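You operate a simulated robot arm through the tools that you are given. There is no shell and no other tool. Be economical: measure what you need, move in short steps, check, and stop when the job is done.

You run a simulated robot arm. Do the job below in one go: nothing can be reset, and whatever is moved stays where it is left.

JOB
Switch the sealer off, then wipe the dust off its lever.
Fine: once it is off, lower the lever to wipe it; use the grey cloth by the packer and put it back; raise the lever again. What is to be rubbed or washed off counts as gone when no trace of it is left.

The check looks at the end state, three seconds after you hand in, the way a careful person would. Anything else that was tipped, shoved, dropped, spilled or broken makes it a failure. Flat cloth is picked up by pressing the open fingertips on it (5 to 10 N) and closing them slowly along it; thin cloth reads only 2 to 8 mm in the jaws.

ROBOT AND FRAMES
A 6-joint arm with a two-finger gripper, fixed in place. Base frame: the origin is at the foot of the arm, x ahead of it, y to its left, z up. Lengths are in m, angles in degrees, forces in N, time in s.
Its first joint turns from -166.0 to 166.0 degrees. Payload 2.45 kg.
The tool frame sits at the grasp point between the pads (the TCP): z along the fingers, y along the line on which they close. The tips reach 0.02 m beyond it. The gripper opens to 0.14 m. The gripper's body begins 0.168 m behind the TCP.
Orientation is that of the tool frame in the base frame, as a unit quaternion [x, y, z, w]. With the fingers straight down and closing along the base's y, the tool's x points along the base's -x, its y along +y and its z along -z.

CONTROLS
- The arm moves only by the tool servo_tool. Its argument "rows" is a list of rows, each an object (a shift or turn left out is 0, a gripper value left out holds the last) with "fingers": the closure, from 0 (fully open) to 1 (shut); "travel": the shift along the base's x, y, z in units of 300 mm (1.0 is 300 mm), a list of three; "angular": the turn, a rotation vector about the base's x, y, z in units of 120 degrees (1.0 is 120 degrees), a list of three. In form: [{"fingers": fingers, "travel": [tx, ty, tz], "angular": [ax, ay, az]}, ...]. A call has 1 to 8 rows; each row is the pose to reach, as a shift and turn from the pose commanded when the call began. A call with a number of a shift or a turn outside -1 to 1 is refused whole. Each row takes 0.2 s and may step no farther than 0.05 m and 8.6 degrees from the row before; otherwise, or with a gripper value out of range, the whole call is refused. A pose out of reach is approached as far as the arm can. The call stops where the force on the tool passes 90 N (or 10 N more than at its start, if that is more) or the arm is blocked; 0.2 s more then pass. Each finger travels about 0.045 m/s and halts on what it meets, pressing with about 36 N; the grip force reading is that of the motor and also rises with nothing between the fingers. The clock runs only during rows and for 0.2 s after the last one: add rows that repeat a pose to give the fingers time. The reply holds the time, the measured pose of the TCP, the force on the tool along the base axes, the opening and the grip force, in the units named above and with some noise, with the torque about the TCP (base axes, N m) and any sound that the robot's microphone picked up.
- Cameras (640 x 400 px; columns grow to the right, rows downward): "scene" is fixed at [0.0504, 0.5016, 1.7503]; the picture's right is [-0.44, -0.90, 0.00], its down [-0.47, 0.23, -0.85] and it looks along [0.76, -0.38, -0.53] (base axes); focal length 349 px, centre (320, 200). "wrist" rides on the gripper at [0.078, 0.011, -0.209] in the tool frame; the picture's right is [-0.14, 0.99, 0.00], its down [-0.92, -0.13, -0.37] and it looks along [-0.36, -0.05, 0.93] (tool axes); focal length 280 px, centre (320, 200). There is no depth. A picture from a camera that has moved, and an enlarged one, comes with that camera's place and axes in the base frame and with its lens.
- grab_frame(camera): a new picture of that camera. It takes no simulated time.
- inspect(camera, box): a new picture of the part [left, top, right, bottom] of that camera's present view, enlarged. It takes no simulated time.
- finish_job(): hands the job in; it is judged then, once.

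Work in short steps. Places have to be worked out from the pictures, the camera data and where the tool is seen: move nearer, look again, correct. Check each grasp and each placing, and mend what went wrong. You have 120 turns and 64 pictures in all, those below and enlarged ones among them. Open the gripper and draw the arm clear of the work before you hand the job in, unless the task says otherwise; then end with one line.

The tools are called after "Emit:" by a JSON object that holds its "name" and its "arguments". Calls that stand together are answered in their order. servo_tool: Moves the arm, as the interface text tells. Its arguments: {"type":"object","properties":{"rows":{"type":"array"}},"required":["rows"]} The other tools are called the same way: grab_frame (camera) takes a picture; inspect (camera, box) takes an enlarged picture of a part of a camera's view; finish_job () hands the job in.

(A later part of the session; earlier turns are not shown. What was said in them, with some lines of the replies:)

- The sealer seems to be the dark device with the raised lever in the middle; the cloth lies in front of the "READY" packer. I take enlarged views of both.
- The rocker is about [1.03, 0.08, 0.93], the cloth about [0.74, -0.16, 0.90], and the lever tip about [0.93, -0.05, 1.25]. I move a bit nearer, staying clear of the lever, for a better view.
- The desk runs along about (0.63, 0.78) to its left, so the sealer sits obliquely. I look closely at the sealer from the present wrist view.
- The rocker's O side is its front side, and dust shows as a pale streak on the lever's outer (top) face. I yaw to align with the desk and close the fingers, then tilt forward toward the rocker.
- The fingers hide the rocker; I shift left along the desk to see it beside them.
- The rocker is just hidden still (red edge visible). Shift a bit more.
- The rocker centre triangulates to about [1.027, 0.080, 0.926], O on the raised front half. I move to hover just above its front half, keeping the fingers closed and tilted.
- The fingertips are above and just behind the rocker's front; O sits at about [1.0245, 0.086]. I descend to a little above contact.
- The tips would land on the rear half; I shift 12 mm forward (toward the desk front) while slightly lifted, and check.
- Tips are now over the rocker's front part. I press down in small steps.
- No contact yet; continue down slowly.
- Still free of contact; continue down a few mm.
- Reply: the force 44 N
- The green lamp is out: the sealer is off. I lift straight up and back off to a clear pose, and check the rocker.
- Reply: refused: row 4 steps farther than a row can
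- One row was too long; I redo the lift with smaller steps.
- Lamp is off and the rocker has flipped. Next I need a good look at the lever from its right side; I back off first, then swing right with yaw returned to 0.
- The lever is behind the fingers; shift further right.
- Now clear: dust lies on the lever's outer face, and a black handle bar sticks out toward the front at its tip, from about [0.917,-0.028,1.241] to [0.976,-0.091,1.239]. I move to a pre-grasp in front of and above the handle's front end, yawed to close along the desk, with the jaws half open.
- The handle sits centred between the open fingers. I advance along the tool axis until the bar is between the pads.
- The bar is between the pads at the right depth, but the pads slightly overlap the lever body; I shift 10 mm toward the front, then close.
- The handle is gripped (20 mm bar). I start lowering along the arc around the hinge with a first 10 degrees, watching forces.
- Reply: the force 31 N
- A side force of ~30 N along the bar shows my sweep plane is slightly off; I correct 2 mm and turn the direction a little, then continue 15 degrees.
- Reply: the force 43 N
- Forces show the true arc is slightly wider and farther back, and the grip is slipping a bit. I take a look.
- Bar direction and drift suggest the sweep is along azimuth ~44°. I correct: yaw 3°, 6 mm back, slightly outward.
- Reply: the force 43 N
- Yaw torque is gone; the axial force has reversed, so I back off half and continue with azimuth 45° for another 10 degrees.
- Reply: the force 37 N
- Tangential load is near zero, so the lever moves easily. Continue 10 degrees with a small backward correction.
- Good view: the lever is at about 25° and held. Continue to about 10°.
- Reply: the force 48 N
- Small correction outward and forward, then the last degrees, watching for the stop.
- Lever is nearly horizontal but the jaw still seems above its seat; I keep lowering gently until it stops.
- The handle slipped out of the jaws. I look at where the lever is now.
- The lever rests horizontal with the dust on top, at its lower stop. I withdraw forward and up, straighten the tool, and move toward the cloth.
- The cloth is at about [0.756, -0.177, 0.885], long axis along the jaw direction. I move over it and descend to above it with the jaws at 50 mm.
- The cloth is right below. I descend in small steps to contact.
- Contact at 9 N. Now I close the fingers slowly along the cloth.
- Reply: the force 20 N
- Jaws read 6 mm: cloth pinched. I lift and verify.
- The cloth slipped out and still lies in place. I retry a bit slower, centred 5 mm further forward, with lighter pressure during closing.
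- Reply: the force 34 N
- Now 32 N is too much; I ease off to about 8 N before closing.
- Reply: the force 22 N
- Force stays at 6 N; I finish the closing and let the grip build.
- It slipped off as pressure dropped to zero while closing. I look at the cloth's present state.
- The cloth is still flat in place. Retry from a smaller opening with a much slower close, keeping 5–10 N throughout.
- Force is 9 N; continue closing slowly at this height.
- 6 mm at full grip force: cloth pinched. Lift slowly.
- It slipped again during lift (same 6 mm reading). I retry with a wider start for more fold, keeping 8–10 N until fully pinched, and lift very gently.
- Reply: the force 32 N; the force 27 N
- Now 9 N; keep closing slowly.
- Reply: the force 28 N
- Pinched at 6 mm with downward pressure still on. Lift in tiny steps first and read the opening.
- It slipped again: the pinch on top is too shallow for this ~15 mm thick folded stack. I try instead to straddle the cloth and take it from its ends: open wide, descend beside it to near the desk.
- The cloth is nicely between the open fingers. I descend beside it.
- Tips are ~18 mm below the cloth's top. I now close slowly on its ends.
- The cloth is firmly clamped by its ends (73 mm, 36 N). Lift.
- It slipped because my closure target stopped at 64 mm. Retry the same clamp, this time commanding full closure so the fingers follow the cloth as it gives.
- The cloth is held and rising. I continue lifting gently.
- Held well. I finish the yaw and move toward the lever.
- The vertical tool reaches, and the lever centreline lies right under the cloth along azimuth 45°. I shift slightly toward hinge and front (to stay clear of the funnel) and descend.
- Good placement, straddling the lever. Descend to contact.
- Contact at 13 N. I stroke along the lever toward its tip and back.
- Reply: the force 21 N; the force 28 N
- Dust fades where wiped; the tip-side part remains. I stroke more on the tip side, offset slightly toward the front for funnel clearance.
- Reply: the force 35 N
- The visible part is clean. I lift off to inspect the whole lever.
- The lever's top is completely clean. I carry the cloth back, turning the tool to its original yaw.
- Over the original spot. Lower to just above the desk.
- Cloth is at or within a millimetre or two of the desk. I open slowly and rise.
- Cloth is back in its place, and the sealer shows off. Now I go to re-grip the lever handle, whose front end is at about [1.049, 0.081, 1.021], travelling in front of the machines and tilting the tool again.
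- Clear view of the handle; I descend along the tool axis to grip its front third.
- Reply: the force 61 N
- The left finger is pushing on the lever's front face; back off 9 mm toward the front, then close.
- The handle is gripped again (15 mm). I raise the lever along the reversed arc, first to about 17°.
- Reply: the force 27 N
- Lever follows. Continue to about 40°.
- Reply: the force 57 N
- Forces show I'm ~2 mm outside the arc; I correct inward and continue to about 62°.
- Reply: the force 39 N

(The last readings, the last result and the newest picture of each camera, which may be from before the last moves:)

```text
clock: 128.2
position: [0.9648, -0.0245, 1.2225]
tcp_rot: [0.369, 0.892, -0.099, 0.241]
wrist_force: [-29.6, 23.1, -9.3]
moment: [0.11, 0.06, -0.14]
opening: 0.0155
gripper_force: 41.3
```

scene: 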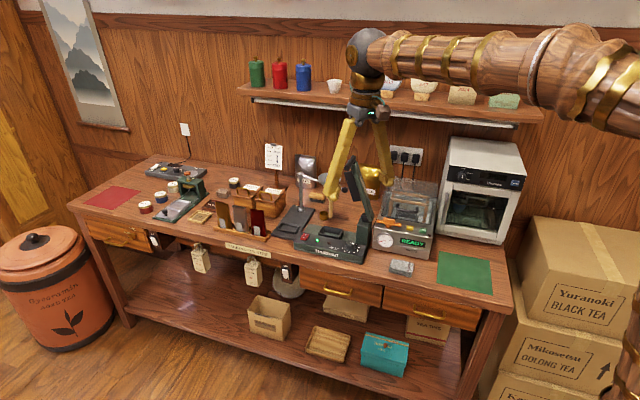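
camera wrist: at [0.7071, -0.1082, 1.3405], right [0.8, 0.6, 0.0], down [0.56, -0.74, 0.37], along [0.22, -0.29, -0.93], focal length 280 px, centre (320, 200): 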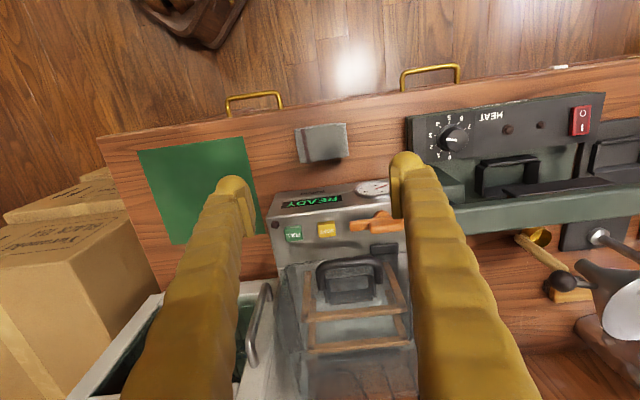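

Good. Finish to about 71°, watching for the upper stop.

Emit:
{"name": "servo_tool", "arguments": {"rows": [{"travel": [-0.005, 0.005, 0]}, {"travel": [-0.023, -0.013, 0.013]}, {"travel": [-0.042, -0.032, 0.026]}, {"travel": [-0.061, -0.051, 0.037]}, {"travel": [-0.08, -0.07, 0.047]}, {"travel": [-0.08, -0.07, 0.047]}]}}

Emit:
{"name": "inspect", "arguments": {"camera": "scene", "box": [270, 140, 430, 280]}}

```text
clock: 129.6
position: [0.9433, -0.0468, 1.2349]
tcp_rot: [0.369, 0.892, -0.1, 0.24]
wrist_force: [13.6, -24.0, -23.9]
moment: [0.33, 0.2, -0.06]
opening: 0.0155
gripper_force: 41.6
```

```text
2.86 times, centred on (350, 210) of scene
camera zoom: at [0.0504, 0.5016, 1.7503], right [-0.44, -0.9, 0.0], down [-0.47, 0.23, -0.85], along [0.76, -0.38, -0.53], focal length 997 px, centre (234, 171)
```

zoom: 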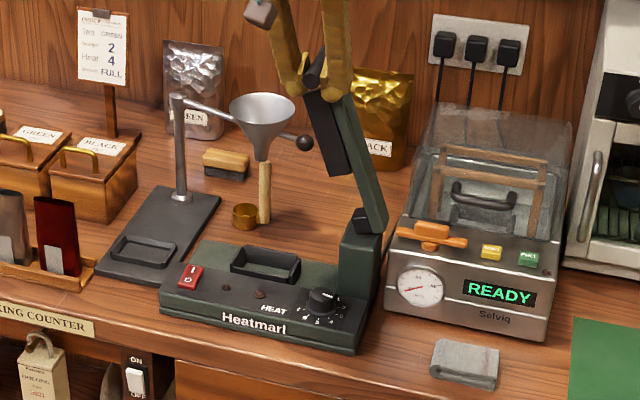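

The lever looks as it was initially. I nudge slightly further to feel for the stop before releasing.

Emit:
{"name": "servo_tool", "arguments": {"rows": [{"travel": [-0.008, -0.008, 0.003]}, {"travel": [-0.016, -0.016, 0.006]}, {"travel": [-0.016, -0.016, 0.006]}]}}

```text
clock: 130.6
position: [0.9419, -0.0469, 1.2364]
tcp_rot: [0.367, 0.893, -0.097, 0.242]
wrist_force: [30.7, 5.4, -11.4]
moment: [0.05, 0.22, 0.07]
opening: 0.016
gripper_force: 41.5
stopped in row 3: the force on the tool passed its limit at 92 N (the readings are from after the stop); the commanded pose is now the measured one
```

That is the upper stop. Release and withdraw along the tool axis.

Emit:
{"name": "servo_tool", "arguments": {"rows": [{"fingers": 0.85}, {"fingers": 0.7}, {"fingers": 0.5}, {"fingers": 0.5}, {"fingers": 0.5}]}}

Emit:
{"name": "servo_tool", "arguments": {"rows": [{"travel": [-0.03, 0.03, 0.08]}, {"travel": [-0.07, 0.07, 0.18]}, {"travel": [-0.12, 0.12, 0.3]}, {"travel": [-0.2, 0.15, 0.4]}, {"travel": [-0.33, 0.15, 0.45]}, {"travel": [-0.46, 0.15, 0.5]}, {"travel": [-0.6, 0.15, 0.5]}, {"travel": [-0.74, 0.15, 0.5]}]}}

Emit:
{"name": "inspect", "arguments": {"camera": "scene", "box": [270, 140, 430, 280]}}

Emit:
{"name": "grab_frame", "arguments": {"camera": "scene"}}

```text
clock: 131.8
position: [0.9386, -0.0465, 1.2369]
tcp_rot: [0.367, 0.893, -0.098, 0.241]
wrist_force: [-1.0, 0.5, -1.0]
moment: [0.03, -0.03, 0.03]
opening: 0.07
gripper_force: 0.1
```

```text
clock: 133.6
position: [0.7182, -0.0077, 1.3859]
tcp_rot: [0.368, 0.893, -0.098, 0.24]
wrist_force: [-0.1, 0.0, 0.0]
moment: [-0.03, 0.04, -0.02]
opening: 0.0698
gripper_force: 0.0
```

```text
2.86 times, centred on (350, 210) of scene
camera zoom: at [0.0504, 0.5016, 1.7503], right [-0.44, -0.9, 0.0], down [-0.47, 0.23, -0.85], along [0.76, -0.38, -0.53], focal length 997 px, centre (234, 171)
```

zoom: 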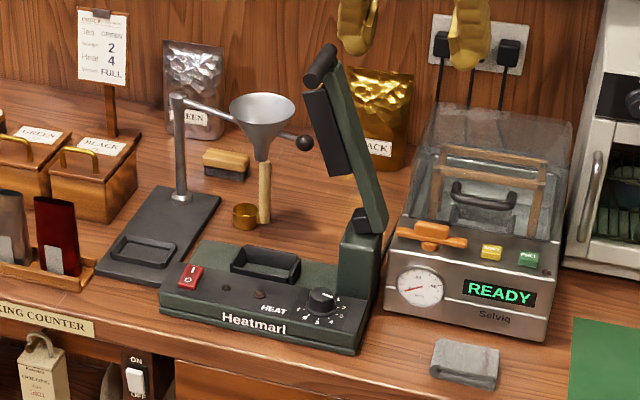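

```text
6 pictures are left
```

scene: 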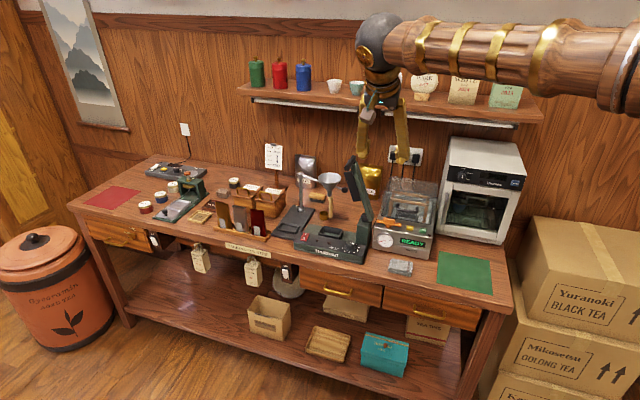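

All in place: sealer off, lever up, cloth returned. One last close check of the lever's outer face from the right side.

Emit:
{"name": "servo_tool", "arguments": {"rows": [{"fingers": 0.2, "travel": [0, -0.12, -0.03], "angular": [0, 0, 0.05]}, {"travel": [0, -0.25, -0.06], "angular": [0, 0, 0.1]}, {"travel": [0, -0.38, -0.1], "angular": [0, 0, 0.15]}, {"travel": [0.02, -0.5, -0.14], "angular": [0, 0, 0.2]}, {"travel": [0.04, -0.63, -0.18], "angular": [0, 0, 0.25]}, {"travel": [0.07, -0.76, -0.22], "angular": [0, 0, 0.3]}, {"travel": [0.1, -0.89, -0.27], "angular": [0, 0, 0.35]}, {"travel": [0.1, -1.0, -0.3], "angular": [0, 0, 0.375]}]}}

Emit:
{"name": "inspect", "arguments": {"camera": "wrist", "box": [360, 80, 520, 260]}}

```text
clock: 135.3
position: [0.7496, -0.303, 1.2957]
tcp_rot: [-0.002, 0.966, 0.002, 0.26]
wrist_force: [-0.1, -0.8, -0.2]
moment: [0.0, -0.02, -0.05]
opening: 0.1126
gripper_force: 0.0
```

```text
2.22 times, centred on (440, 170) of wrist
camera zoom: at [0.5757, -0.2928, 1.4369], right [0.11, 0.99, 0.07], down [0.61, -0.13, 0.78], along [0.78, -0.04, -0.62], focal length 623 px, centre (53, 267)
```

zoom: 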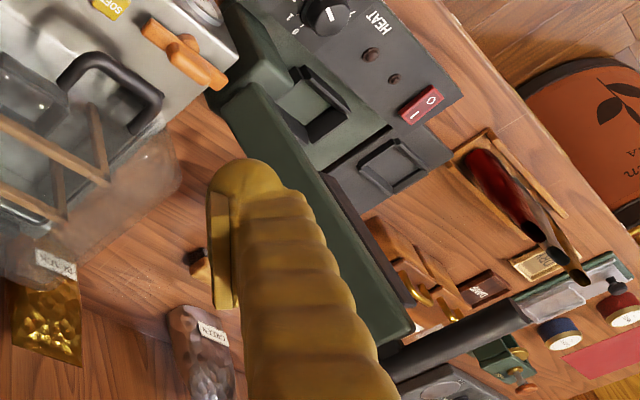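

The visible part is clean; shift a little to see the hidden edge.

Emit:
{"name": "servo_tool", "arguments": {"rows": [{"travel": [0, -0.12, 0]}, {"travel": [0, -0.25, 0]}, {"travel": [0, -0.25, 0]}]}}

Emit:
{"name": "inspect", "arguments": {"camera": "wrist", "box": [400, 80, 560, 260]}}

```text
clock: 136.2
position: [0.7481, -0.3782, 1.296]
tcp_rot: [-0.002, 0.966, 0.002, 0.26]
wrist_force: [-0.2, 0.4, 0.6]
moment: [-0.01, 0.0, 0.0]
opening: 0.1117
gripper_force: 0.0
```

```text
2.22 times, centred on (480, 170) of wrist
camera zoom: at [0.5752, -0.3679, 1.4387], right [0.11, 0.99, 0.07], down [0.61, -0.13, 0.78], along [0.78, -0.05, -0.62], focal length 623 px, centre (-36, 267)
```

zoom: 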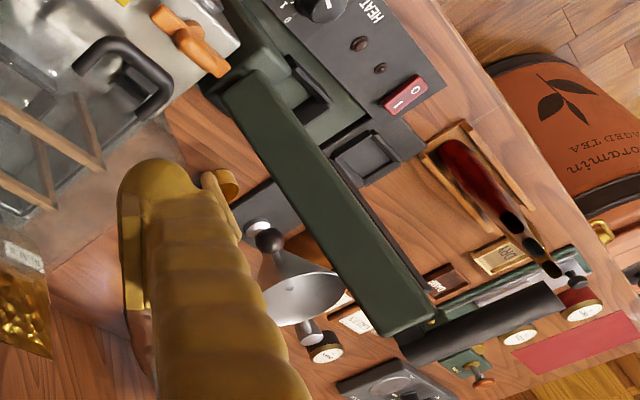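

The lever's face is spotless, the sealer is off, and the arm is clear with the gripper open, so I hand in.

Emit:
{"name": "finish_job", "arguments": {}}

```text
The job is handed in.
```

The sealer is off, its lever is wiped clean and raised to its upper stop, and the grey cloth is back by the packer.
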